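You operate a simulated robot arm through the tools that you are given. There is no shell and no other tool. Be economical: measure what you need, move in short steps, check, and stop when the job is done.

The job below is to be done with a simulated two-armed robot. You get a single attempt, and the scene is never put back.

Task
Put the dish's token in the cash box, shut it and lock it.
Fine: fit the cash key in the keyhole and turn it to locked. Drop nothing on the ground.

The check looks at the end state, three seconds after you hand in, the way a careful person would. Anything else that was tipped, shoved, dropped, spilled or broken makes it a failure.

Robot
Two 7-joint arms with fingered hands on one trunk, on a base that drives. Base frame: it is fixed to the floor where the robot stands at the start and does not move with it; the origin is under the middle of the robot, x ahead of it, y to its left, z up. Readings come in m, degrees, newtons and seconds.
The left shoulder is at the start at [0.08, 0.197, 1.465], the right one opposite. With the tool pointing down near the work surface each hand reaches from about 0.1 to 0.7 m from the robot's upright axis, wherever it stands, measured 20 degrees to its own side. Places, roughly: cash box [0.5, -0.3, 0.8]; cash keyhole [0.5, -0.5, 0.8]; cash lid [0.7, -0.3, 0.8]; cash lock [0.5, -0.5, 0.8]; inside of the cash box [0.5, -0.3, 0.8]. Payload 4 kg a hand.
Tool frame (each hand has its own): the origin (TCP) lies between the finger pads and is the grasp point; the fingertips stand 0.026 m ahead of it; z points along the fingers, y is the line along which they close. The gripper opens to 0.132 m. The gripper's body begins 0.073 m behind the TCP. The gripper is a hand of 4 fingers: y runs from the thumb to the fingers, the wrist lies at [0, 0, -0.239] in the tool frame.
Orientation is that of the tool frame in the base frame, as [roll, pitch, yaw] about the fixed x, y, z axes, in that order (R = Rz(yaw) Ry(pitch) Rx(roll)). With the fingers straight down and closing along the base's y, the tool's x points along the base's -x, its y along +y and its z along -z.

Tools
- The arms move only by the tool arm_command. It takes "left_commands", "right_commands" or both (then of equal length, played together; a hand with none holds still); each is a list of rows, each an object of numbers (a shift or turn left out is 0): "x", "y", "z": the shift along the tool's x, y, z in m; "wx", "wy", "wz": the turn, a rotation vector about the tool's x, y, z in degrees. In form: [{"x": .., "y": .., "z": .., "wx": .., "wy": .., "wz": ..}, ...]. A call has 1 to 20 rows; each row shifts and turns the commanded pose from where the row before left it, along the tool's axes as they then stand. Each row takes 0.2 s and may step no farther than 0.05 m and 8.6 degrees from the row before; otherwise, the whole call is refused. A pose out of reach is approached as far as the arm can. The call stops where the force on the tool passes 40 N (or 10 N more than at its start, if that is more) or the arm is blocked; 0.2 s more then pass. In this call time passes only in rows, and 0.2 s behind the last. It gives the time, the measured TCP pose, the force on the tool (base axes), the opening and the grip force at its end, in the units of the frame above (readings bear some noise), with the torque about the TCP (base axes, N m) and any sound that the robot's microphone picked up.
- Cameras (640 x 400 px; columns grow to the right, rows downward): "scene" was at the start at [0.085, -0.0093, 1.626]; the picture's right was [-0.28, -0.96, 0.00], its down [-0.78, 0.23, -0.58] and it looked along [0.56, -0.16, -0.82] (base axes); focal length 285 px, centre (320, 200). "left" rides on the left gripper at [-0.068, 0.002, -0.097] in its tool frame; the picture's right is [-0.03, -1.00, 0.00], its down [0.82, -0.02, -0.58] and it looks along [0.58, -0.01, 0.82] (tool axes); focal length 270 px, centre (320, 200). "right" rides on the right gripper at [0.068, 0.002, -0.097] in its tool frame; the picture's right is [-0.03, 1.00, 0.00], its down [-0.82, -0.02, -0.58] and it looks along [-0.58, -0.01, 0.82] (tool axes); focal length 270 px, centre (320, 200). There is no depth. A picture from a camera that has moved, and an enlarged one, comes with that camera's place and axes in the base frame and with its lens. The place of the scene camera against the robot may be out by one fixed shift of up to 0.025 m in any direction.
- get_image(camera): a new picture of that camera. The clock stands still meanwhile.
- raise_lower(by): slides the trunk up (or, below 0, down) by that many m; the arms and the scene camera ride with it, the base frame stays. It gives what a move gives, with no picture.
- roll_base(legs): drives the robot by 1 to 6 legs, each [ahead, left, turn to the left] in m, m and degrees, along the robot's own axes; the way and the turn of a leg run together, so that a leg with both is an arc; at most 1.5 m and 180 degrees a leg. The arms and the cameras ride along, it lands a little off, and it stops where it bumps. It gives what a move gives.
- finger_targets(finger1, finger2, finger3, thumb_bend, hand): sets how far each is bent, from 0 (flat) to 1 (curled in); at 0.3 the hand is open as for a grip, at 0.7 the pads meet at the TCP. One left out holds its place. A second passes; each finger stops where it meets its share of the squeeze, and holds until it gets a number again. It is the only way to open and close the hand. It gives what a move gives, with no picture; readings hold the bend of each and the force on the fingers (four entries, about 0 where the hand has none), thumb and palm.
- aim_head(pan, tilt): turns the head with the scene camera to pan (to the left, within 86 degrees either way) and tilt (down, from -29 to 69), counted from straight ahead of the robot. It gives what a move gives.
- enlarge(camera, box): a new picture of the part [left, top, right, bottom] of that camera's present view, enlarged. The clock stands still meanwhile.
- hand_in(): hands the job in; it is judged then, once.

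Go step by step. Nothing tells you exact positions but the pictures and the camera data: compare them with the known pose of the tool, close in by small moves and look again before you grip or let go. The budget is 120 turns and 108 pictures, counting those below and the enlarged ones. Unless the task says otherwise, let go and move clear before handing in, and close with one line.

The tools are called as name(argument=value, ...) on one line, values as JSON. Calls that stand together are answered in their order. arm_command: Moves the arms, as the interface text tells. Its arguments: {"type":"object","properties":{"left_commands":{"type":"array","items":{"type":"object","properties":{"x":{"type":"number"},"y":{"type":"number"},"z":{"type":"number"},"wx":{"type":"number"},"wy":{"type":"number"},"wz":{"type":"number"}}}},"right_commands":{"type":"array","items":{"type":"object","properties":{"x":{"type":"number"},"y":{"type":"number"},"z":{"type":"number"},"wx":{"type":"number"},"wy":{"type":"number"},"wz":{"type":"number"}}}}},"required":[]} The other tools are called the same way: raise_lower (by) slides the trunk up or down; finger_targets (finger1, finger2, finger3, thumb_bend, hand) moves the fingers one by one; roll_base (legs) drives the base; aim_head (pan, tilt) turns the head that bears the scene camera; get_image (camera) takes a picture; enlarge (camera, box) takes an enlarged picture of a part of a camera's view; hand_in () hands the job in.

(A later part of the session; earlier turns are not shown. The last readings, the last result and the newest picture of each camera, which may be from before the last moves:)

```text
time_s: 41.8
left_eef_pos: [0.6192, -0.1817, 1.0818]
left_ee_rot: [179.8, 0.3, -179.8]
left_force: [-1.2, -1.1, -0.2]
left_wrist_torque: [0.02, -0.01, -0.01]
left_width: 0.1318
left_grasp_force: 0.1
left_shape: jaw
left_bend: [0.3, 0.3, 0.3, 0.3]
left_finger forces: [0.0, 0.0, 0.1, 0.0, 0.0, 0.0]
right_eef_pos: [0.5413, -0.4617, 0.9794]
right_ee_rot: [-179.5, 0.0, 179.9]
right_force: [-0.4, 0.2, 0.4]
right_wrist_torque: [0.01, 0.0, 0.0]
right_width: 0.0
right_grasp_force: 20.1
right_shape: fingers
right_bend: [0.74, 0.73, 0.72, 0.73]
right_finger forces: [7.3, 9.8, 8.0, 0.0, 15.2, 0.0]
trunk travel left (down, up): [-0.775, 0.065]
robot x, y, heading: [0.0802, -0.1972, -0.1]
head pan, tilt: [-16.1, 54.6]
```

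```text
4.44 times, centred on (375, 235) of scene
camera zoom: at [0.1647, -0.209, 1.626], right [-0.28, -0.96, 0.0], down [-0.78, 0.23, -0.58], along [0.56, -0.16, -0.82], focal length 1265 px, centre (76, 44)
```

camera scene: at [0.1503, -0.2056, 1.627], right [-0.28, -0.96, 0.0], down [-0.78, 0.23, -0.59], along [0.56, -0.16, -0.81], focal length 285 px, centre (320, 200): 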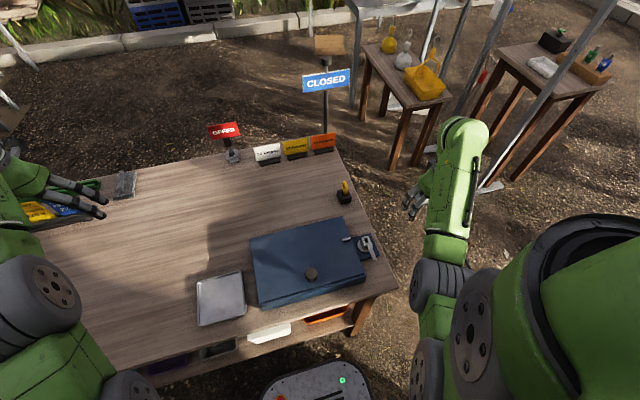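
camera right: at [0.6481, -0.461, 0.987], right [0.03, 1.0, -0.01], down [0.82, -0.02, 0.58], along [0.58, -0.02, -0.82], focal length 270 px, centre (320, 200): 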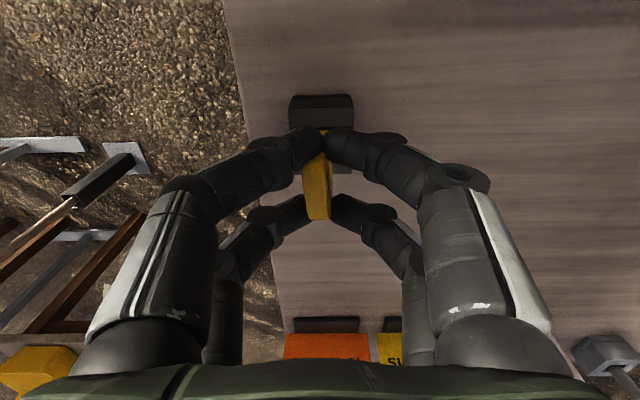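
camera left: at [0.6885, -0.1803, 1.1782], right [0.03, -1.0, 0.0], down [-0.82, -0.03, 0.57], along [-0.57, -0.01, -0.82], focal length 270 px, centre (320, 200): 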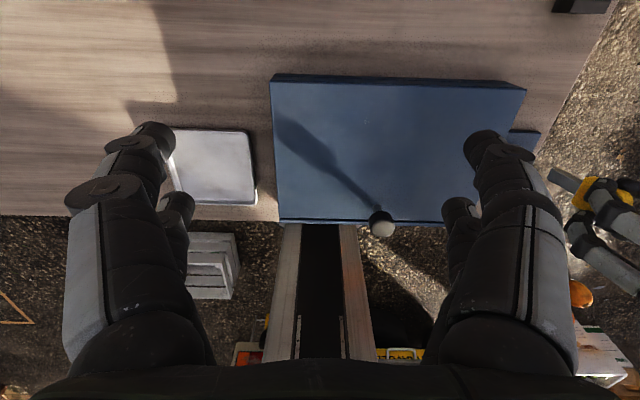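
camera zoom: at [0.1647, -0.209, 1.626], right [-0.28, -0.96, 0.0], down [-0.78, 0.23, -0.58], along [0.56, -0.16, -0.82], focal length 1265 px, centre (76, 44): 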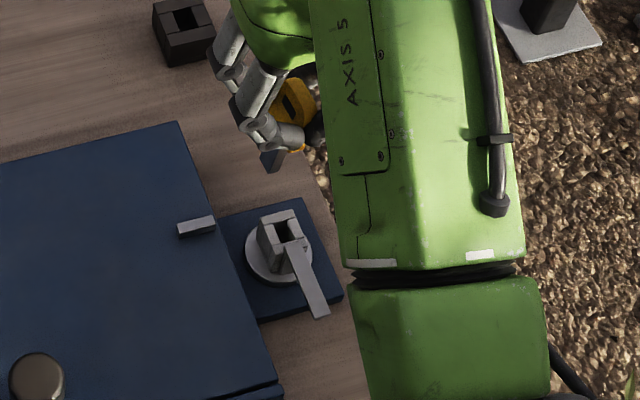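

I'm enlarging the key in both views to measure its lean.

enlarge(camera="left", box=[530, 150, 640, 270])

enlarge(camera="scene", box=[365, 200, 395, 235])

enlarge(camera="right", box=[230, 20, 410, 230])

```text
3.33 times, centred on (585, 210) of left
camera zoom: at [0.6885, -0.1803, 1.1782], right [0.03, -1.0, 0.0], down [-0.82, -0.03, 0.57], along [-0.57, -0.01, -0.82], focal length 901 px, centre (-563, 167)
```

zoom: 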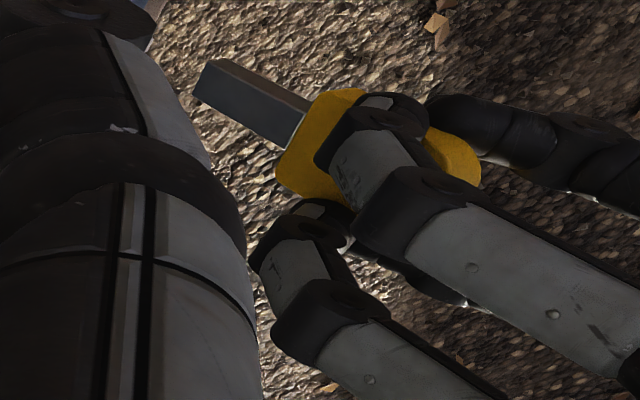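

```text
11.43 times, centred on (380, 218) of scene
camera zoom: at [0.1647, -0.209, 1.626], right [-0.28, -0.96, 0.0], down [-0.78, 0.23, -0.58], along [0.56, -0.16, -0.82], focal length 3254 px, centre (-366, 0)
```

zoom: 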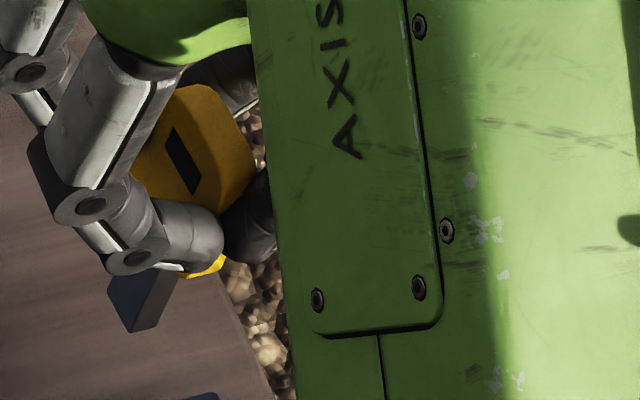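

```text
1.90 times, centred on (320, 125) of right
camera zoom: at [0.4738, -0.4601, 1.0772], right [0.03, 1.0, -0.01], down [0.82, -0.02, 0.58], along [0.58, -0.02, -0.82], focal length 515 px, centre (320, 343)
```

zoom: 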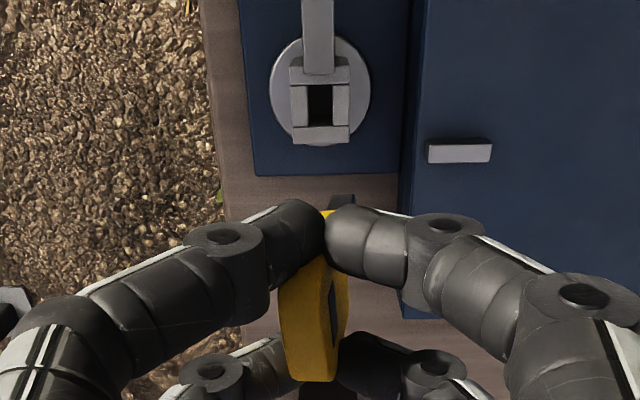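

The key leans about 5° with its tip towards +y and perhaps 4° with its tip towards -x. I'm correcting with small wrist turns, then measuring again.

arm_command(right_commands=[{"wx": 5, "wy": -3}, {}])

enlarge(camera="right", box=[230, 20, 410, 230])

enlarge(camera="left", box=[530, 150, 640, 230])

```text
time_s: 42.4
left_eef_pos: [0.619, -0.1805, 1.0808]
left_ee_rot: [179.9, 0.2, -179.8]
left_force: [-0.1, 0.8, 0.1]
left_wrist_torque: [0.02, 0.01, -0.03]
left_width: 0.132
left_grasp_force: 0.0
left_shape: jaw
left_bend: [0.3, 0.3, 0.3, 0.3]
left_finger forces: [0.0, 0.0, 0.0, 0.0, 0.1, 0.0]
right_eef_pos: [0.5408, -0.4627, 0.9783]
right_ee_rot: [-174.5, 3.0, 179.9]
right_force: [0.5, 0.4, -0.7]
right_wrist_torque: [0.02, 0.03, -0.03]
right_width: 0.0001
right_grasp_force: 19.8
right_shape: fingers
right_bend: [0.74, 0.73, 0.72, 0.73]
right_finger forces: [7.3, 9.7, 8.0, 0.0, 15.0, 0.0]
trunk travel left (down, up): [-0.775, 0.065]
robot x, y, heading: [0.0818, -0.2027, -0.2]
head pan, tilt: [-16.1, 54.6]
```

```text
1.90 times, centred on (320, 125) of right
camera zoom: at [0.4684, -0.4516, 1.073], right [0.03, 1.0, -0.09], down [0.79, 0.04, 0.62], along [0.62, -0.09, -0.78], focal length 515 px, centre (320, 343)
```

zoom: 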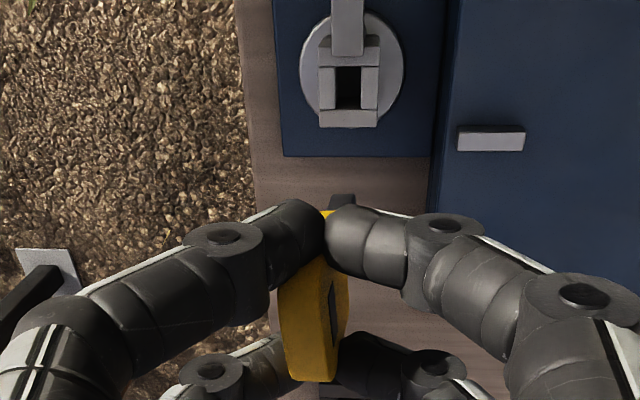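

```text
5.00 times, centred on (585, 190) of left
camera zoom: at [0.6881, -0.1797, 1.1785], right [0.03, -1.0, 0.0], down [-0.82, -0.03, 0.57], along [-0.57, -0.01, -0.82], focal length 1351 px, centre (-1005, 250)
```

zoom: 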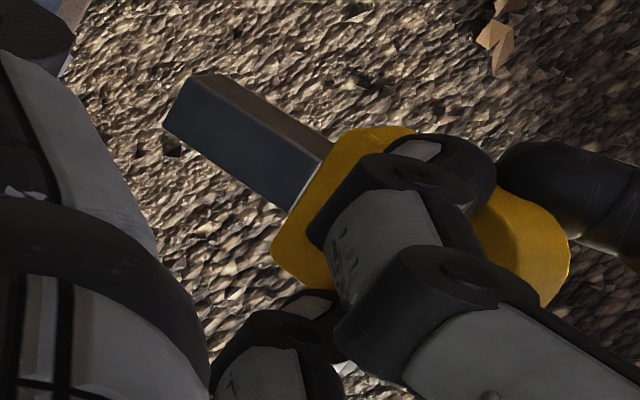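

The key now reads vertical, with its tip at about (0.546, -0.462, 0.898) and the hole centre at about (0.514, -0.462, 0.855). I'm shifting over the hole and lowering the tip close to it.

arm_command(right_commands=[{"x": 0.016, "z": -0.0009}, {"x": 0.016, "z": -0.0008}, {"x": 0.0016, "y": 0.0029, "z": 0.0298}, {}])

enlarge(camera="right", box=[260, 60, 400, 200])

enlarge(camera="left", box=[510, 110, 640, 220])

enlarge(camera="scene", box=[350, 205, 410, 265])

```text
time_s: 43.4
left_eef_pos: [0.6197, -0.1809, 1.0826]
left_ee_rot: [179.8, 0.4, -179.8]
left_force: [-0.2, 0.5, -0.5]
left_wrist_torque: [-0.01, 0.01, 0.01]
left_width: 0.132
left_grasp_force: 0.1
left_shape: jaw
left_bend: [0.3, 0.3, 0.3, 0.3]
left_finger forces: [0.0, 0.0, 0.0, 0.0, 0.0, 0.0]
right_eef_pos: [0.5086, -0.4622, 0.9487]
right_ee_rot: [-174.7, 3.0, -179.9]
right_force: [-0.7, 0.9, -0.4]
right_wrist_torque: [-0.01, -0.02, 0.05]
right_width: 0.0001
right_grasp_force: 20.0
right_shape: fingers
right_bend: [0.74, 0.73, 0.72, 0.73]
right_finger forces: [7.2, 9.7, 8.0, 0.1, 14.9, 0.0]
trunk travel left (down, up): [-0.775, 0.065]
robot x, y, heading: [0.0786, -0.1983, 0.1]
head pan, tilt: [-16.1, 54.6]
```

```text
2.86 times, centred on (330, 130) of right
camera zoom: at [0.4365, -0.4511, 1.0427], right [0.03, 1.0, -0.09], down [0.79, 0.04, 0.62], along [0.62, -0.09, -0.78], focal length 772 px, centre (291, 400)
```

zoom: 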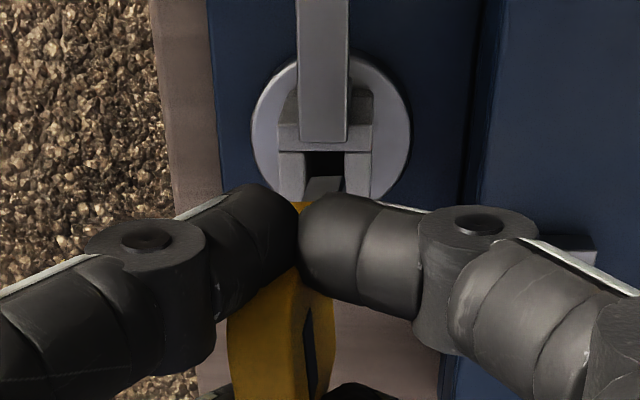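

```text
3.64 times, centred on (575, 165) of left
camera zoom: at [0.6882, -0.1795, 1.1785], right [0.03, -1.0, 0.0], down [-0.82, -0.03, 0.57], along [-0.57, -0.01, -0.82], focal length 983 px, centre (-607, 327)
```

zoom: 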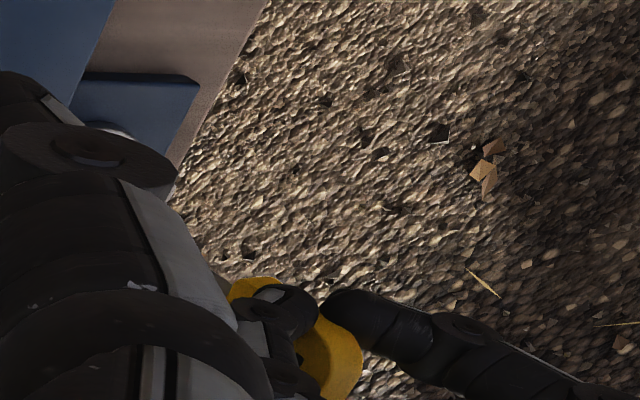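

```text
6.67 times, centred on (380, 235) of scene
camera zoom: at [0.1643, -0.2083, 1.626], right [-0.28, -0.96, 0.0], down [-0.78, 0.23, -0.58], along [0.56, -0.16, -0.82], focal length 1898 px, centre (-80, -33)
```

zoom: 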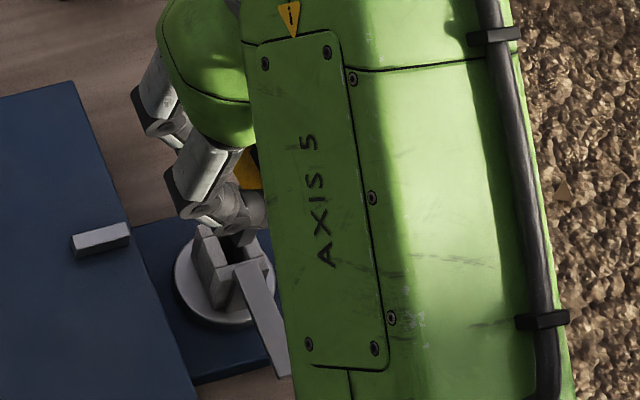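

The blade lines up with the hole in the right-hand view. I'm moving the left camera for a clearer line of sight and lowering the key gently to the hole mouth.

arm_command(right_commands=[{"x": 0.0004, "y": 0.0008, "z": 0.008}, {"x": 0.0003, "y": 0.0005, "z": 0.005}, {"x": 0.0003, "y": 0.0005, "z": 0.005}, {}], left_commands=[{"x": 0.02}, {"x": 0.02}, {"x": 0.02}, {"x": 0.01}])

enlarge(camera="right", box=[260, 60, 400, 200])

enlarge(camera="left", box=[510, 60, 640, 170])

```text
time_s: 44.4
left_eef_pos: [0.5489, -0.1814, 1.0837]
left_ee_rot: [179.8, 0.4, -179.8]
left_force: [-0.1, 0.0, 0.9]
left_wrist_torque: [-0.01, 0.02, 0.0]
left_width: 0.1318
left_grasp_force: 0.0
left_shape: jaw
left_bend: [0.3, 0.3, 0.3, 0.3]
left_finger forces: [0.0, 0.0, 0.1, 0.0, 0.0, 0.1]
right_eef_pos: [0.5083, -0.4612, 0.9309]
right_ee_rot: [-174.6, 3.0, -179.9]
right_force: [0.3, -0.5, -0.3]
right_wrist_torque: [-0.01, -0.01, 0.01]
right_width: 0.0
right_grasp_force: 19.6
right_shape: fingers
right_bend: [0.74, 0.73, 0.72, 0.73]
right_finger forces: [7.4, 9.8, 8.0, 0.1, 14.9, 0.1]
trunk travel left (down, up): [-0.775, 0.065]
robot x, y, heading: [0.0818, -0.202, 0.0]
head pan, tilt: [-16.1, 54.6]
```

```text
2.86 times, centred on (330, 130) of right
camera zoom: at [0.4353, -0.4511, 1.0252], right [0.03, 1.0, -0.09], down [0.78, 0.04, 0.62], along [0.62, -0.09, -0.78], focal length 772 px, centre (291, 400)
```

zoom: 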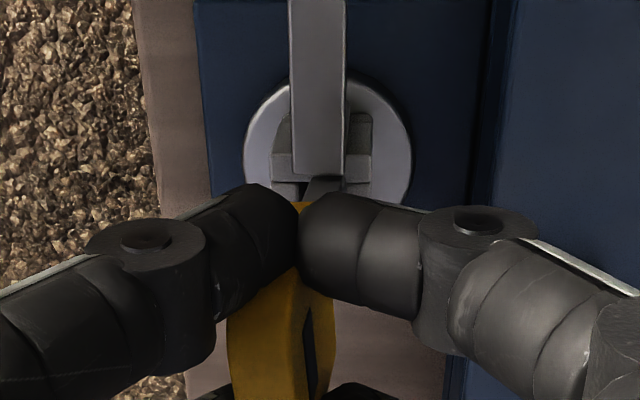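

```text
3.64 times, centred on (575, 115) of left
camera zoom: at [0.6175, -0.1799, 1.1796], right [0.03, -1.0, 0.0], down [-0.82, -0.03, 0.57], along [-0.57, -0.01, -0.82], focal length 983 px, centre (-607, 509)
```

zoom: 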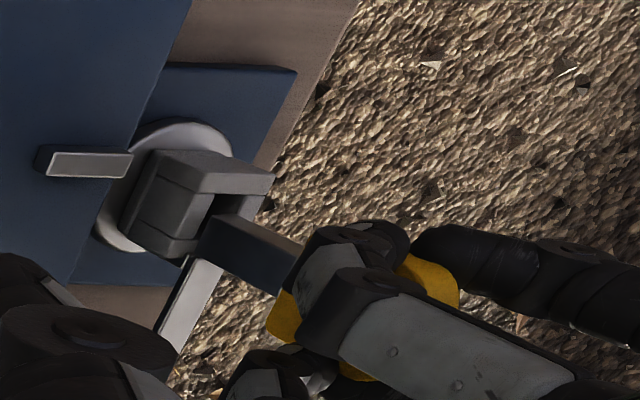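

The tip is at the mouth of the hole with no force. I'm lowering further in small steps.

arm_command(right_commands=[{"x": 0.0002, "y": 0.0004, "z": 0.004}, {"x": 0.0002, "y": 0.0004, "z": 0.004}, {"x": 0.0002, "y": 0.0004, "z": 0.004}, {}])

enlarge(camera="left", box=[510, 60, 640, 170])

```text
time_s: 45.4
left_eef_pos: [0.5473, -0.1807, 1.0837]
left_ee_rot: [179.8, 0.3, -179.8]
left_force: [-0.9, 0.2, -0.2]
left_wrist_torque: [0.01, 0.0, 0.0]
left_width: 0.1319
left_grasp_force: 0.1
left_shape: jaw
left_bend: [0.3, 0.3, 0.3, 0.3]
left_finger forces: [0.0, 0.0, 0.1, 0.0, 0.0, 0.1]
right_eef_pos: [0.5076, -0.4603, 0.9215]
right_ee_rot: [-174.5, 3.2, -179.9]
right_force: [4.9, -1.6, 29.4]
right_wrist_torque: [-0.23, -0.22, 0.09]
right_width: 0.0002
right_grasp_force: 25.8
right_shape: fingers
right_bend: [0.75, 0.76, 0.73, 0.73]
right_finger forces: [8.5, 15.8, 10.8, 0.0, 16.5, 0.1]
trunk travel left (down, up): [-0.775, 0.065]
robot x, y, heading: [0.0771, -0.1984, 0.0]
head pan, tilt: [-16.1, 54.6]
```

```text
3.64 times, centred on (575, 115) of left
camera zoom: at [0.6164, -0.1786, 1.1802], right [0.03, -1.0, 0.0], down [-0.82, -0.02, 0.57], along [-0.57, -0.02, -0.82], focal length 983 px, centre (-607, 509)
```

zoom: 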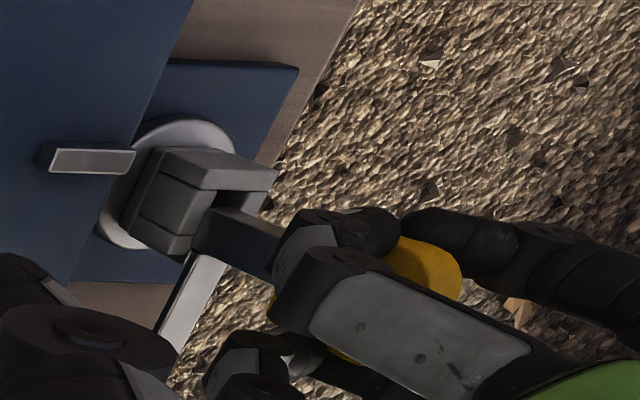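

There are 29 N on the tip, so it's resting on the rim. I'm backing up 3 mm and taking a sharper look.

arm_command(right_commands=[{"x": -0.0003, "y": -0.0006, "z": -0.006}, {}])

enlarge(camera="left", box=[535, 90, 595, 145])

enlarge(camera="right", box=[300, 90, 370, 160])

```text
time_s: 46.0
left_eef_pos: [0.5477, -0.1813, 1.0822]
left_ee_rot: [179.9, 0.3, -179.8]
left_force: [0.2, -0.2, 0.5]
left_wrist_torque: [0.02, 0.02, 0.03]
left_width: 0.1322
left_grasp_force: 0.0
left_shape: jaw
left_bend: [0.3, 0.3, 0.3, 0.3]
left_finger forces: [0.1, 0.0, 0.0, 0.0, 0.0, 0.1]
right_eef_pos: [0.5071, -0.4606, 0.9235]
right_ee_rot: [-174.6, 2.7, -179.9]
right_force: [3.2, 0.2, 3.3]
right_wrist_torque: [-0.05, -0.15, 0.04]
right_width: 0.0
right_grasp_force: 19.0
right_shape: fingers
right_bend: [0.75, 0.75, 0.73, 0.73]
right_finger forces: [7.2, 9.7, 8.7, 0.0, 12.3, 0.1]
trunk travel left (down, up): [-0.775, 0.065]
robot x, y, heading: [0.0797, -0.1984, 0.0]
head pan, tilt: [-16.1, 54.6]
```

```text
7.27 times, centred on (565, 118) of left
camera zoom: at [0.6178, -0.1799, 1.179], right [0.03, -1.0, 0.0], down [-0.82, -0.03, 0.57], along [-0.57, -0.01, -0.82], focal length 1966 px, centre (-1462, 800)
```

zoom: 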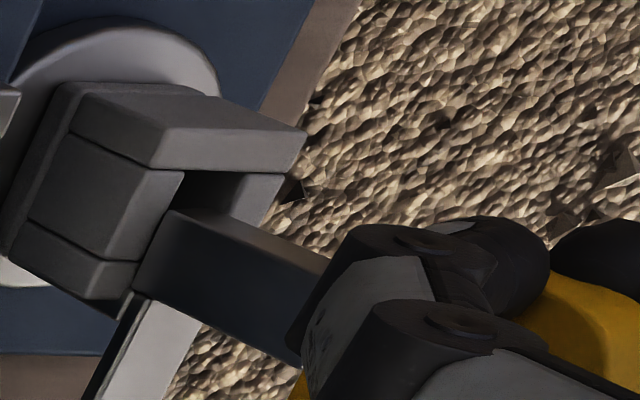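

```text
5.71 times, centred on (335, 125) of right
camera zoom: at [0.4351, -0.4509, 1.0177], right [0.03, 1.0, -0.09], down [0.79, 0.03, 0.61], along [0.61, -0.09, -0.78], focal length 1544 px, centre (234, 629)
```

zoom: 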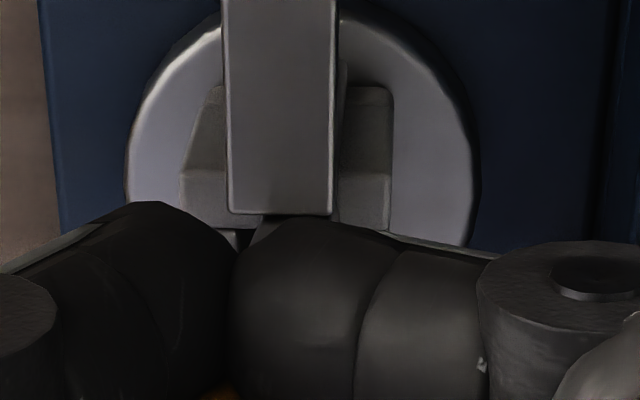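

The views agree that the tip is about 5 mm too near the robot and 1.5 mm too far left. I'm lifting slightly, shifting and trying again softly.

arm_command(right_commands=[{"x": -0.0002, "y": -0.0004, "z": -0.004}, {"x": -0.005, "y": -0.0015}, {}, {"x": 0.0002, "y": 0.0003, "z": 0.003}])

enlarge(camera="left", box=[535, 90, 595, 145])

enlarge(camera="right", box=[300, 90, 370, 160])

```text
time_s: 47.0
left_eef_pos: [0.5483, -0.1811, 1.0824]
left_ee_rot: [179.9, 0.2, -179.8]
left_force: [-0.4, -0.1, 0.3]
left_wrist_torque: [-0.02, -0.01, 0.0]
left_width: 0.1317
left_grasp_force: 0.0
left_shape: jaw
left_bend: [0.3, 0.3, 0.3, 0.3]
left_finger forces: [0.0, 0.0, 0.0, 0.1, 0.0, 0.1]
right_eef_pos: [0.5125, -0.463, 0.9253]
right_ee_rot: [-174.5, 2.8, -179.9]
right_force: [-0.5, -0.1, -0.3]
right_wrist_torque: [0.02, 0.03, 0.01]
right_width: 0.0002
right_grasp_force: 17.6
right_shape: fingers
right_bend: [0.75, 0.74, 0.72, 0.73]
right_finger forces: [7.6, 8.6, 7.9, 0.0, 11.5, 0.0]
trunk travel left (down, up): [-0.775, 0.065]
robot x, y, heading: [0.0773, -0.1975, -0.3]
head pan, tilt: [-16.1, 54.6]
```

```text
7.27 times, centred on (565, 118) of left
camera zoom: at [0.6179, -0.1801, 1.1792], right [0.03, -1.0, 0.0], down [-0.82, -0.03, 0.57], along [-0.57, -0.01, -0.82], focal length 1966 px, centre (-1462, 800)
```

zoom: 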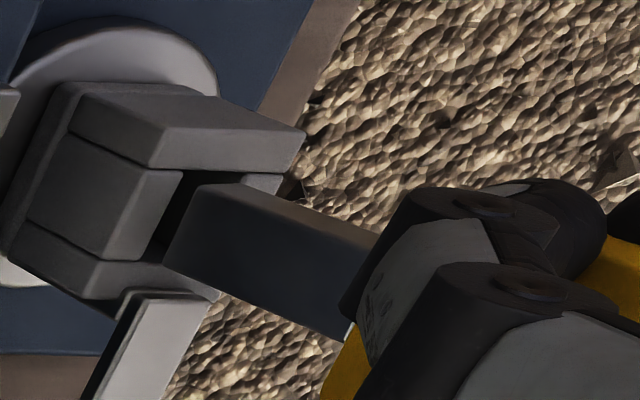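

```text
5.71 times, centred on (335, 125) of right
camera zoom: at [0.4407, -0.4531, 1.0204], right [0.03, 1.0, -0.09], down [0.79, 0.04, 0.62], along [0.62, -0.09, -0.78], focal length 1544 px, centre (234, 629)
```

zoom: 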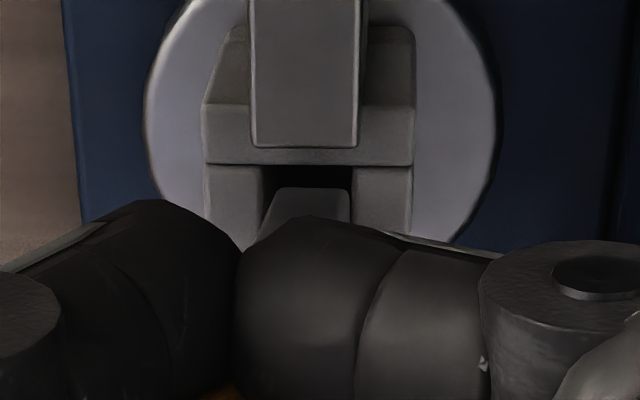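

The blade now sits within the hole outline in both views. I'm lowering slowly.

arm_command(right_commands=[{"x": 0.0001, "z": 0.002}, {"x": 0.0001, "y": 0.0002, "z": 0.002}, {"x": 0.0001, "y": 0.0002, "z": 0.002}, {"x": 0.0001, "y": 0.0002, "z": 0.002}, {}])

enlarge(camera="left", box=[535, 90, 595, 145])

```text
time_s: 48.2
left_eef_pos: [0.5469, -0.1811, 1.083]
left_ee_rot: [179.9, 0.5, -179.9]
left_force: [-0.8, -0.6, -0.3]
left_wrist_torque: [0.01, -0.01, 0.0]
left_width: 0.1323
left_grasp_force: 0.1
left_shape: jaw
left_bend: [0.3, 0.3, 0.3, 0.3]
left_finger forces: [0.0, 0.1, 0.1, 0.0, 0.0, 0.0]
right_eef_pos: [0.5121, -0.4626, 0.9205]
right_ee_rot: [-174.3, 3.3, -179.9]
right_force: [-0.4, -4.0, 19.8]
right_wrist_torque: [-0.22, -0.12, 0.01]
right_width: 0.0001
right_grasp_force: 22.8
right_shape: fingers
right_bend: [0.75, 0.75, 0.72, 0.73]
right_finger forces: [8.5, 10.9, 10.5, 0.0, 14.5, 0.1]
trunk travel left (down, up): [-0.775, 0.065]
robot x, y, heading: [0.0754, -0.1973, -0.2]
head pan, tilt: [-16.1, 54.6]
```

```text
7.27 times, centred on (565, 118) of left
camera zoom: at [0.616, -0.1798, 1.1804], right [0.03, -1.0, 0.0], down [-0.82, -0.02, 0.57], along [-0.57, -0.01, -0.82], focal length 1966 px, centre (-1462, 800)
```

zoom: 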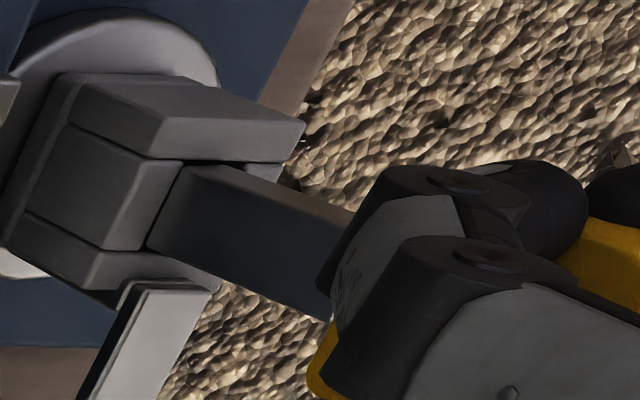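

It's catching on the +y edge, judging from the force and torque. I'm easing up, shifting 1 mm to -y and pressing again.

arm_command(right_commands=[{"y": -0.0002, "z": -0.003}, {"y": -0.001}, {"y": 0.0003, "z": 0.003}, {"y": 0.0002, "z": 0.002}, {}])

enlarge(camera="right", box=[300, 90, 370, 160])

```text
time_s: 49.4
left_eef_pos: [0.546, -0.1808, 1.0836]
left_ee_rot: [179.9, 0.4, -179.8]
left_force: [-1.0, -1.0, -0.2]
left_wrist_torque: [0.0, 0.01, 0.0]
left_width: 0.132
left_grasp_force: 0.0
left_shape: jaw
left_bend: [0.3, 0.3, 0.3, 0.3]
left_finger forces: [0.1, 0.0, 0.0, 0.0, 0.1, 0.1]
right_eef_pos: [0.5119, -0.4637, 0.9192]
right_ee_rot: [-174.5, 3.2, -180.0]
right_force: [0.9, -6.1, 24.6]
right_wrist_torque: [-0.27, -0.18, 0.0]
right_width: 0.0
right_grasp_force: 18.7
right_shape: fingers
right_bend: [0.75, 0.76, 0.72, 0.73]
right_finger forces: [0.0, 12.0, 10.9, 0.0, 14.7, 0.1]
trunk travel left (down, up): [-0.775, 0.065]
robot x, y, heading: [0.0778, -0.1985, 0.2]
head pan, tilt: [-16.1, 54.6]
```

```text
5.71 times, centred on (335, 125) of right
camera zoom: at [0.4394, -0.4534, 1.0121], right [0.03, 1.0, -0.09], down [0.78, 0.04, 0.62], along [0.62, -0.09, -0.78], focal length 1544 px, centre (234, 629)
```

zoom: 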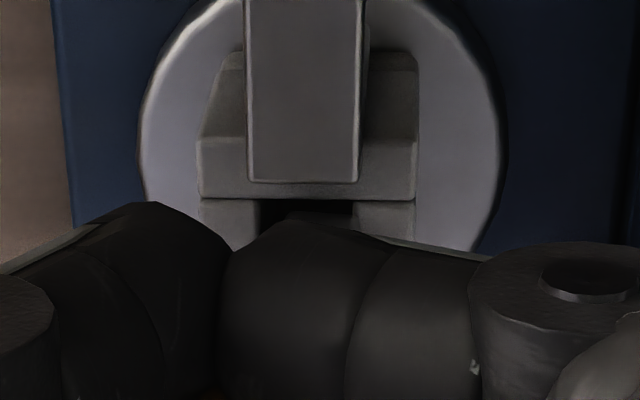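

I'm checking the left view before moving on.

enlarge(camera="left", box=[535, 90, 595, 145])

enlarge(camera="scene", box=[360, 215, 400, 250])

```text
7.27 times, centred on (565, 118) of left
camera zoom: at [0.6156, -0.1798, 1.1805], right [0.03, -1.0, 0.0], down [-0.82, -0.02, 0.57], along [-0.57, -0.01, -0.82], focal length 1966 px, centre (-1462, 800)
```

zoom: 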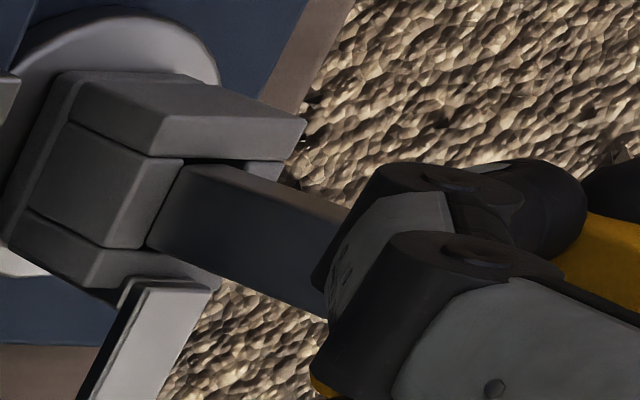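

```text
11.43 times, centred on (380, 232) of scene
camera zoom: at [0.1604, -0.2078, 1.6264], right [-0.28, -0.96, 0.0], down [-0.78, 0.23, -0.58], along [0.56, -0.16, -0.81], focal length 3254 px, centre (-366, -171)
```

zoom: 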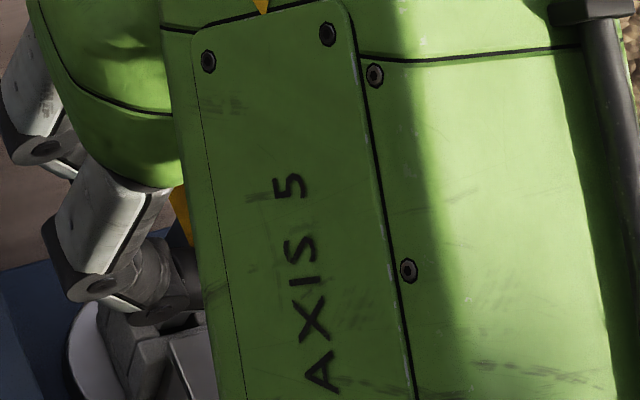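

The blade still sits towards the +y side of the hole, so it needs about 1 mm more to -y. I'm lifting clear, shifting and rechecking.

arm_command(right_commands=[{"y": -0.0005, "z": -0.008}, {}])

enlarge(camera="right", box=[300, 90, 370, 160])

enlarge(camera="left", box=[535, 90, 595, 145])

```text
time_s: 50.0
left_eef_pos: [0.5486, -0.1817, 1.0824]
left_ee_rot: [179.8, 0.3, -179.9]
left_force: [-0.9, 0.4, -0.4]
left_wrist_torque: [0.0, 0.03, -0.04]
left_width: 0.1318
left_grasp_force: 0.1
left_shape: jaw
left_bend: [0.3, 0.3, 0.3, 0.3]
left_finger forces: [0.0, 0.0, 0.0, 0.0, 0.0, 0.0]
right_eef_pos: [0.5115, -0.4634, 0.9242]
right_ee_rot: [-174.6, 2.8, -179.9]
right_force: [0.3, -0.9, -0.2]
right_wrist_torque: [0.0, 0.01, 0.02]
right_width: 0.0
right_grasp_force: 12.5
right_shape: fingers
right_bend: [0.75, 0.74, 0.72, 0.73]
right_finger forces: [7.8, 8.8, 8.4, 0.0, 0.0, 0.0]
trunk travel left (down, up): [-0.775, 0.065]
robot x, y, heading: [0.0756, -0.1999, -0.0]
head pan, tilt: [-16.1, 54.6]
```

```text
5.71 times, centred on (335, 125) of right
camera zoom: at [0.4396, -0.4529, 1.0179], right [0.03, 1.0, -0.09], down [0.79, 0.03, 0.62], along [0.62, -0.09, -0.78], focal length 1544 px, centre (234, 629)
```

zoom: 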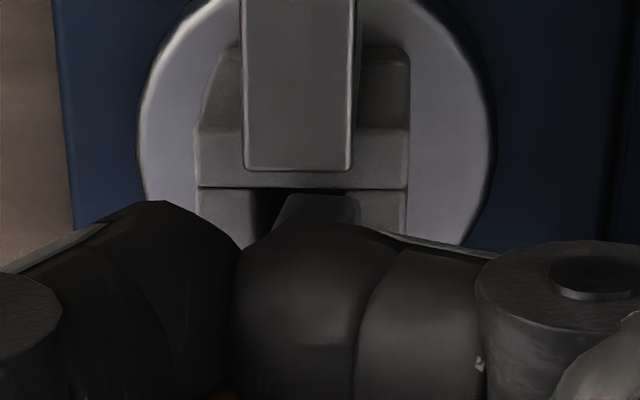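

```text
7.27 times, centred on (565, 118) of left
camera zoom: at [0.6176, -0.1798, 1.1792], right [0.03, -1.0, 0.0], down [-0.82, -0.03, 0.57], along [-0.57, -0.01, -0.82], focal length 1966 px, centre (-1462, 800)
```

zoom: 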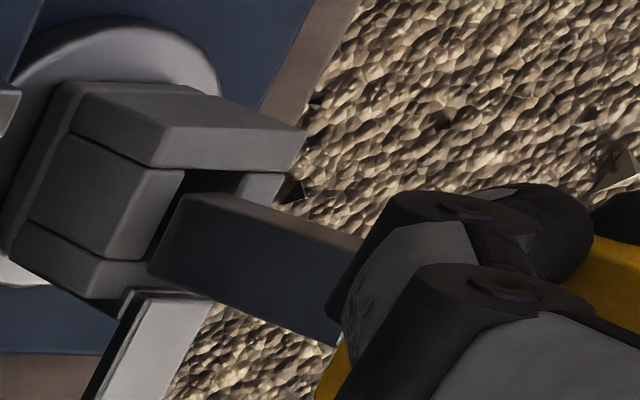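

The thumb has lost contact and the key has tilted slightly. I'm lifting a bit, re-tightening the grip and re-measuring the key.

arm_command(right_commands=[{"x": 0.0005, "y": 0.001, "z": -0.01}, {"z": -0.01}])

finger_targets(hand="right", finger1=0.8, finger2=0.8, finger3=0.8, thumb_bend=0.8)

enlarge(camera="right", box=[260, 80, 380, 230])

enlarge(camera="left", box=[540, 90, 630, 180])

```text
time_s: 50.6
left_eef_pos: [0.5483, -0.1818, 1.0817]
left_ee_rot: [179.8, 0.3, -179.8]
left_force: [0.8, -0.3, -0.3]
left_wrist_torque: [0.0, -0.01, 0.0]
left_width: 0.1318
left_grasp_force: 0.1
left_shape: jaw
left_bend: [0.3, 0.3, 0.3, 0.3]
left_finger forces: [0.0, 0.0, 0.1, 0.0, 0.1, 0.0]
right_eef_pos: [0.5107, -0.4609, 0.9444]
right_ee_rot: [-174.5, 2.8, -179.9]
right_force: [0.1, 1.0, -1.0]
right_wrist_torque: [-0.02, 0.02, 0.01]
right_width: 0.0
right_grasp_force: 12.2
right_shape: fingers
right_bend: [0.75, 0.74, 0.72, 0.73]
right_finger forces: [8.1, 8.9, 8.4, 0.0, 0.0, 0.0]
trunk travel left (down, up): [-0.775, 0.065]
robot x, y, heading: [0.0794, -0.2013, -0.1]
head pan, tilt: [-16.1, 54.6]
```

```text
time_s: 51.6
left_eef_pos: [0.5488, -0.1816, 1.083]
left_ee_rot: [179.8, 0.3, -179.8]
left_force: [-0.8, 0.1, -0.5]
left_wrist_torque: [-0.01, 0.0, 0.01]
left_width: 0.1318
left_grasp_force: 0.0
left_shape: jaw
left_bend: [0.3, 0.3, 0.3, 0.3]
left_finger forces: [0.0, 0.0, 0.0, 0.1, 0.0, 0.0]
right_eef_pos: [0.5121, -0.462, 0.9456]
right_ee_rot: [-174.6, 2.9, -179.8]
right_force: [0.3, -0.2, -0.1]
right_wrist_torque: [-0.03, 0.02, 0.01]
right_width: 0.0002
right_grasp_force: 15.9
right_shape: fingers
right_bend: [0.76, 0.76, 0.71, 0.73]
right_finger forces: [0.0, 9.5, 8.3, 0.0, 13.9, 0.1]
trunk travel left (down, up): [-0.775, 0.065]
robot x, y, heading: [0.0777, -0.2006, 0.2]
head pan, tilt: [-16.1, 54.6]
```

```text
2.67 times, centred on (320, 155) of right
camera zoom: at [0.4395, -0.4508, 1.0387], right [0.03, 1.0, -0.09], down [0.79, 0.04, 0.62], along [0.62, -0.09, -0.78], focal length 721 px, centre (320, 320)
```

zoom: 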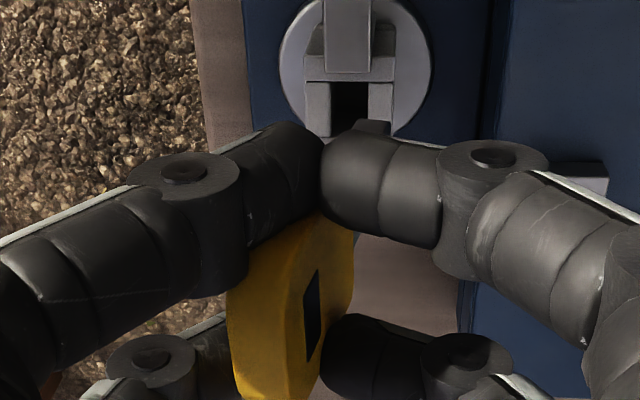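

```text
4.44 times, centred on (585, 135) of left
camera zoom: at [0.618, -0.1801, 1.1792], right [0.03, -1.0, 0.0], down [-0.82, -0.03, 0.57], along [-0.57, -0.01, -0.82], focal length 1201 px, centre (-858, 489)
```

zoom: 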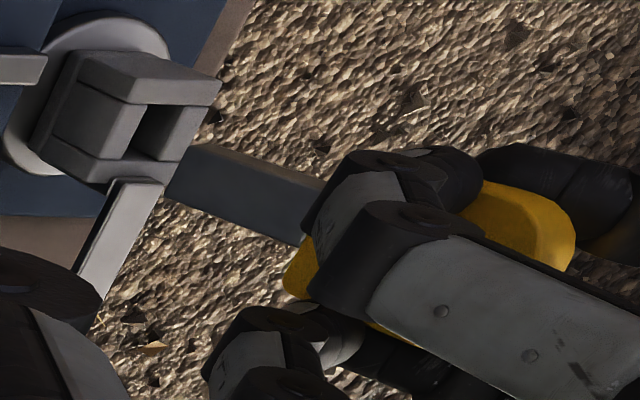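

From these two views the key is yawed about -11° and leaning about 8°, with its tip at (0.516, -0.456, 0.875). I'm correcting the wrist to straighten the blade over the hole, then checking.

arm_command(right_commands=[{"x": 0.0015, "y": 0.002}, {"wz": -6}, {"wz": -5}, {"wx": 7.5, "wy": -2}, {}])

enlarge(camera="right", box=[280, 40, 400, 160])

enlarge(camera="left", box=[535, 90, 605, 155])

```text
time_s: 52.8
left_eef_pos: [0.5487, -0.1814, 1.0829]
left_ee_rot: [179.8, 0.3, -179.8]
left_force: [0.5, -0.5, 0.0]
left_wrist_torque: [-0.01, 0.02, -0.01]
left_width: 0.1319
left_grasp_force: 0.0
left_shape: jaw
left_bend: [0.3, 0.3, 0.3, 0.3]
left_finger forces: [0.0, 0.1, 0.1, 0.0, 0.0, 0.0]
right_eef_pos: [0.5101, -0.4586, 0.9442]
right_ee_rot: [-166.5, 3.8, -168.6]
right_force: [-0.4, 1.1, -0.1]
right_wrist_torque: [0.01, -0.01, -0.01]
right_width: 0.0
right_grasp_force: 15.9
right_shape: fingers
right_bend: [0.76, 0.76, 0.71, 0.73]
right_finger forces: [0.0, 9.6, 8.6, 0.0, 13.8, 0.0]
trunk travel left (down, up): [-0.775, 0.065]
robot x, y, heading: [0.0753, -0.1995, 0.3]
head pan, tilt: [-16.1, 54.6]
```

```text
3.33 times, centred on (340, 100) of right
camera zoom: at [0.4327, -0.4502, 1.0346], right [-0.15, 0.96, -0.23], down [0.74, 0.27, 0.62], along [0.66, -0.08, -0.75], focal length 901 px, centre (253, 533)
```

zoom: 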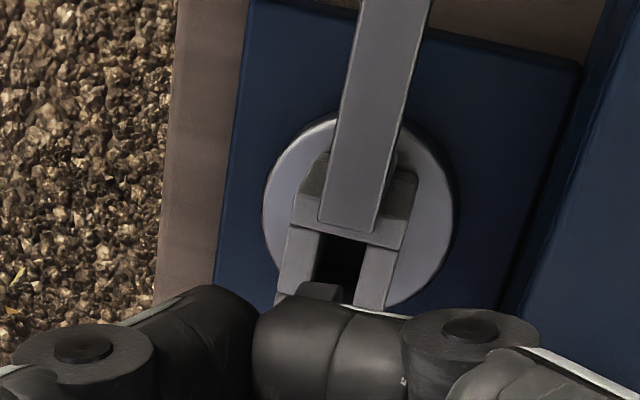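

```text
6.15 times, centred on (570, 122) of left
camera zoom: at [0.6178, -0.1799, 1.1793], right [0.03, -1.0, 0.0], down [-0.82, -0.03, 0.57], along [-0.57, -0.01, -0.82], focal length 1663 px, centre (-1218, 677)
```

zoom: 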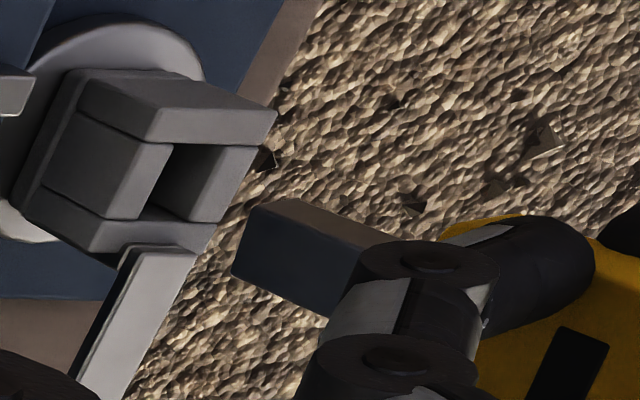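

The blade is nearly straight but slightly over-rotated, about +5° in yaw, and about 3 mm off. I'm trimming the wrist and position and lowering part way.

arm_command(right_commands=[{"wz": 5, "wy": -2}, {"x": -0.0006, "y": 0.0028, "z": -0.0007}, {"x": 0.0008, "y": 0.0028, "z": 0.0117}, {}])

enlarge(camera="right", box=[290, 70, 370, 150])

enlarge(camera="left", box=[535, 90, 595, 145])

```text
time_s: 53.8
left_eef_pos: [0.5488, -0.1818, 1.0827]
left_ee_rot: [179.8, 0.3, -179.8]
left_force: [0.3, -0.6, 0.3]
left_wrist_torque: [0.04, 0.04, -0.01]
left_width: 0.1321
left_grasp_force: 0.1
left_shape: jaw
left_bend: [0.3, 0.3, 0.3, 0.3]
left_finger forces: [0.1, 0.1, 0.0, 0.0, 0.0, 0.1]
right_eef_pos: [0.5113, -0.4555, 0.9318]
right_ee_rot: [-167.0, 6.9, -173.1]
right_force: [0.1, 0.2, -0.3]
right_wrist_torque: [0.02, 0.03, 0.01]
right_width: 0.0
right_grasp_force: 15.9
right_shape: fingers
right_bend: [0.76, 0.76, 0.71, 0.73]
right_finger forces: [0.0, 9.5, 8.5, 0.0, 13.8, 0.0]
trunk travel left (down, up): [-0.775, 0.065]
robot x, y, heading: [0.0775, -0.1984, 0.2]
head pan, tilt: [-16.1, 54.6]
```

```text
5.00 times, centred on (330, 110) of right
camera zoom: at [0.4302, -0.4428, 1.0184], right [-0.07, 0.97, -0.22], down [0.72, 0.2, 0.66], along [0.69, -0.12, -0.72], focal length 1351 px, centre (270, 650)
```

zoom: 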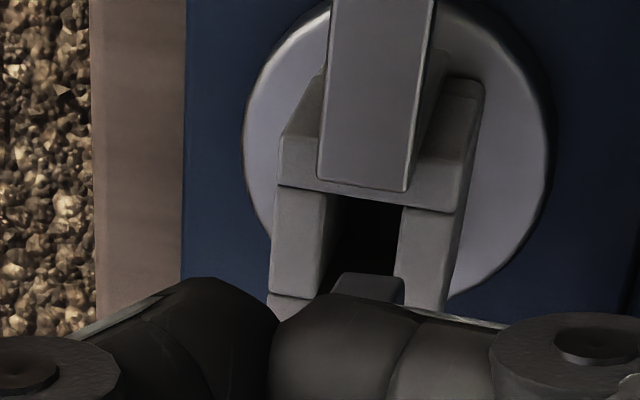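

```text
7.27 times, centred on (565, 118) of left
camera zoom: at [0.6178, -0.1801, 1.1792], right [0.03, -1.0, 0.0], down [-0.82, -0.03, 0.57], along [-0.57, -0.01, -0.82], focal length 1966 px, centre (-1462, 800)
```

zoom: 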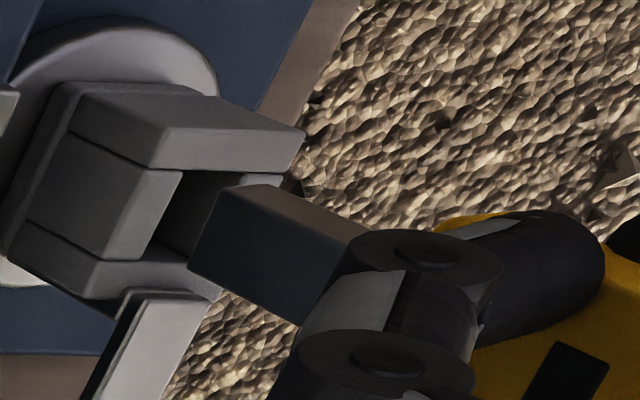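

Combining both views, the tip is 13 mm above the post and about 3 mm too far ahead and to the left. I'm shifting and lowering 10 mm.

arm_command(right_commands=[{"x": 0.0037, "y": -0.0025, "z": 0.0001}, {"x": 0.0006, "y": 0.0011, "z": 0.0049}, {"x": 0.0006, "y": 0.0011, "z": 0.0048}, {}])

enlarge(camera="right", box=[290, 70, 370, 150])

enlarge(camera="left", box=[535, 90, 595, 145])

```text
time_s: 54.8
left_eef_pos: [0.5494, -0.182, 1.0826]
left_ee_rot: [179.8, 0.3, -179.8]
left_force: [0.7, 0.2, -0.6]
left_wrist_torque: [-0.02, -0.02, 0.0]
left_width: 0.1318
left_grasp_force: 0.1
left_shape: jaw
left_bend: [0.3, 0.3, 0.3, 0.3]
left_finger forces: [0.0, 0.1, 0.0, 0.1, 0.1, 0.0]
right_eef_pos: [0.5068, -0.4578, 0.9217]
right_ee_rot: [-167.1, 6.9, -173.1]
right_force: [0.3, -0.9, 0.1]
right_wrist_torque: [0.0, 0.01, -0.02]
right_width: 0.0002
right_grasp_force: 16.1
right_shape: fingers
right_bend: [0.76, 0.76, 0.71, 0.73]
right_finger forces: [0.0, 9.6, 8.5, 0.0, 13.8, 0.0]
trunk travel left (down, up): [-0.775, 0.065]
robot x, y, heading: [0.0787, -0.2028, -0.0]
head pan, tilt: [-16.1, 54.6]
```

```text
5.00 times, centred on (330, 110) of right
camera zoom: at [0.4266, -0.445, 1.0084], right [-0.07, 0.97, -0.22], down [0.72, 0.2, 0.66], along [0.69, -0.12, -0.72], focal length 1351 px, centre (270, 650)
```

zoom: 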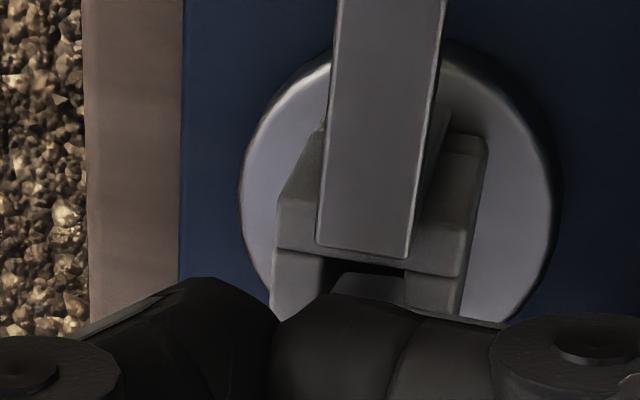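

```text
7.27 times, centred on (565, 118) of left
camera zoom: at [0.6179, -0.1801, 1.1792], right [0.03, -1.0, 0.0], down [-0.82, -0.03, 0.57], along [-0.57, -0.01, -0.82], focal length 1966 px, centre (-1462, 800)
```

zoom: 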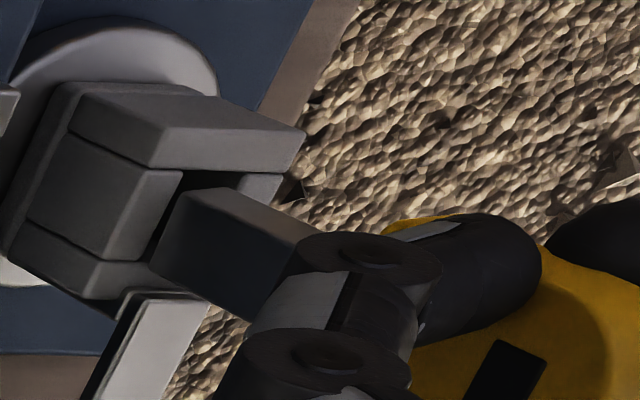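

Remaining offset is about 1.2 mm in +x and 1.4 mm in -y. I'm trimming and lowering into the hole in small steps.

arm_command(right_commands=[{"x": -0.001, "y": -0.0014, "z": 0.0005}, {"x": 0.0002, "y": 0.0004, "z": 0.002}, {"x": 0.0002, "y": 0.0004, "z": 0.002}, {"x": 0.0002, "y": 0.0004, "z": 0.002}, {"x": 0.0002, "y": 0.0004, "z": 0.002}, {}])

enlarge(camera="left", box=[535, 90, 595, 145])

```text
time_s: 56.2
left_eef_pos: [0.5467, -0.1812, 1.0842]
left_ee_rot: [179.9, 0.5, -179.8]
left_force: [-0.6, 0.2, 0.2]
left_wrist_torque: [0.02, 0.01, 0.02]
left_width: 0.1319
left_grasp_force: 0.1
left_shape: jaw
left_bend: [0.3, 0.3, 0.3, 0.3]
left_finger forces: [0.0, 0.0, 0.0, 0.0, 0.0, 0.1]
right_eef_pos: [0.5075, -0.459, 0.9153]
right_ee_rot: [-166.9, 7.1, -173.1]
right_force: [-1.4, -0.3, 19.0]
right_wrist_torque: [-0.13, -0.15, -0.02]
right_width: 0.0
right_grasp_force: 25.5
right_shape: fingers
right_bend: [0.77, 0.78, 0.72, 0.73]
right_finger forces: [9.9, 13.5, 9.6, 0.1, 17.9, 0.0]
trunk travel left (down, up): [-0.775, 0.065]
robot x, y, heading: [0.0821, -0.2001, -0.1]
head pan, tilt: [-16.1, 54.6]
```

```text
7.27 times, centred on (565, 118) of left
camera zoom: at [0.6154, -0.179, 1.1806], right [0.03, -1.0, 0.0], down [-0.82, -0.02, 0.57], along [-0.57, -0.02, -0.82], focal length 1966 px, centre (-1462, 800)
```

zoom: 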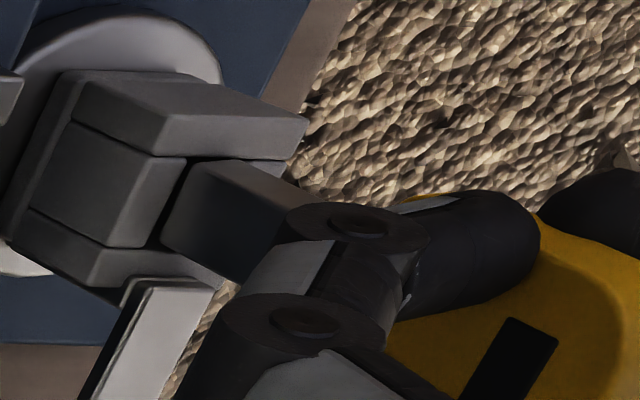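

It's now touching on the -y/+x corner, by under a millimetre. I'm easing up, shifting back slightly and trying again.

arm_command(right_commands=[{"x": -0.0003, "y": -0.0006, "z": -0.003}, {"x": 0.0002, "y": 0.0008}, {"x": 0.0003, "y": 0.0006, "z": 0.003}, {"x": 0.0002, "y": 0.0004, "z": 0.002}, {}])

```text
time_s: 57.4
left_eef_pos: [0.5482, -0.1805, 1.0823]
left_ee_rot: [180.0, 0.3, -179.8]
left_force: [1.3, -0.8, 0.4]
left_wrist_torque: [-0.02, -0.01, -0.01]
left_width: 0.1321
left_grasp_force: 0.0
left_shape: jaw
left_bend: [0.3, 0.3, 0.3, 0.3]
left_finger forces: [0.0, 0.0, 0.1, 0.0, 0.0, 0.0]
right_eef_pos: [0.5077, -0.4577, 0.9124]
right_ee_rot: [-167.0, 7.0, -173.1]
right_force: [0.3, 1.2, 11.5]
right_wrist_torque: [-0.05, -0.23, 0.02]
right_width: 0.0
right_grasp_force: 11.8
right_shape: fingers
right_bend: [0.77, 0.79, 0.72, 0.75]
right_finger forces: [0.1, 12.5, 9.8, 0.1, 0.8, 0.1]
trunk travel left (down, up): [-0.775, 0.065]
robot x, y, heading: [0.0747, -0.199, -0.3]
head pan, tilt: [-16.1, 54.6]
```

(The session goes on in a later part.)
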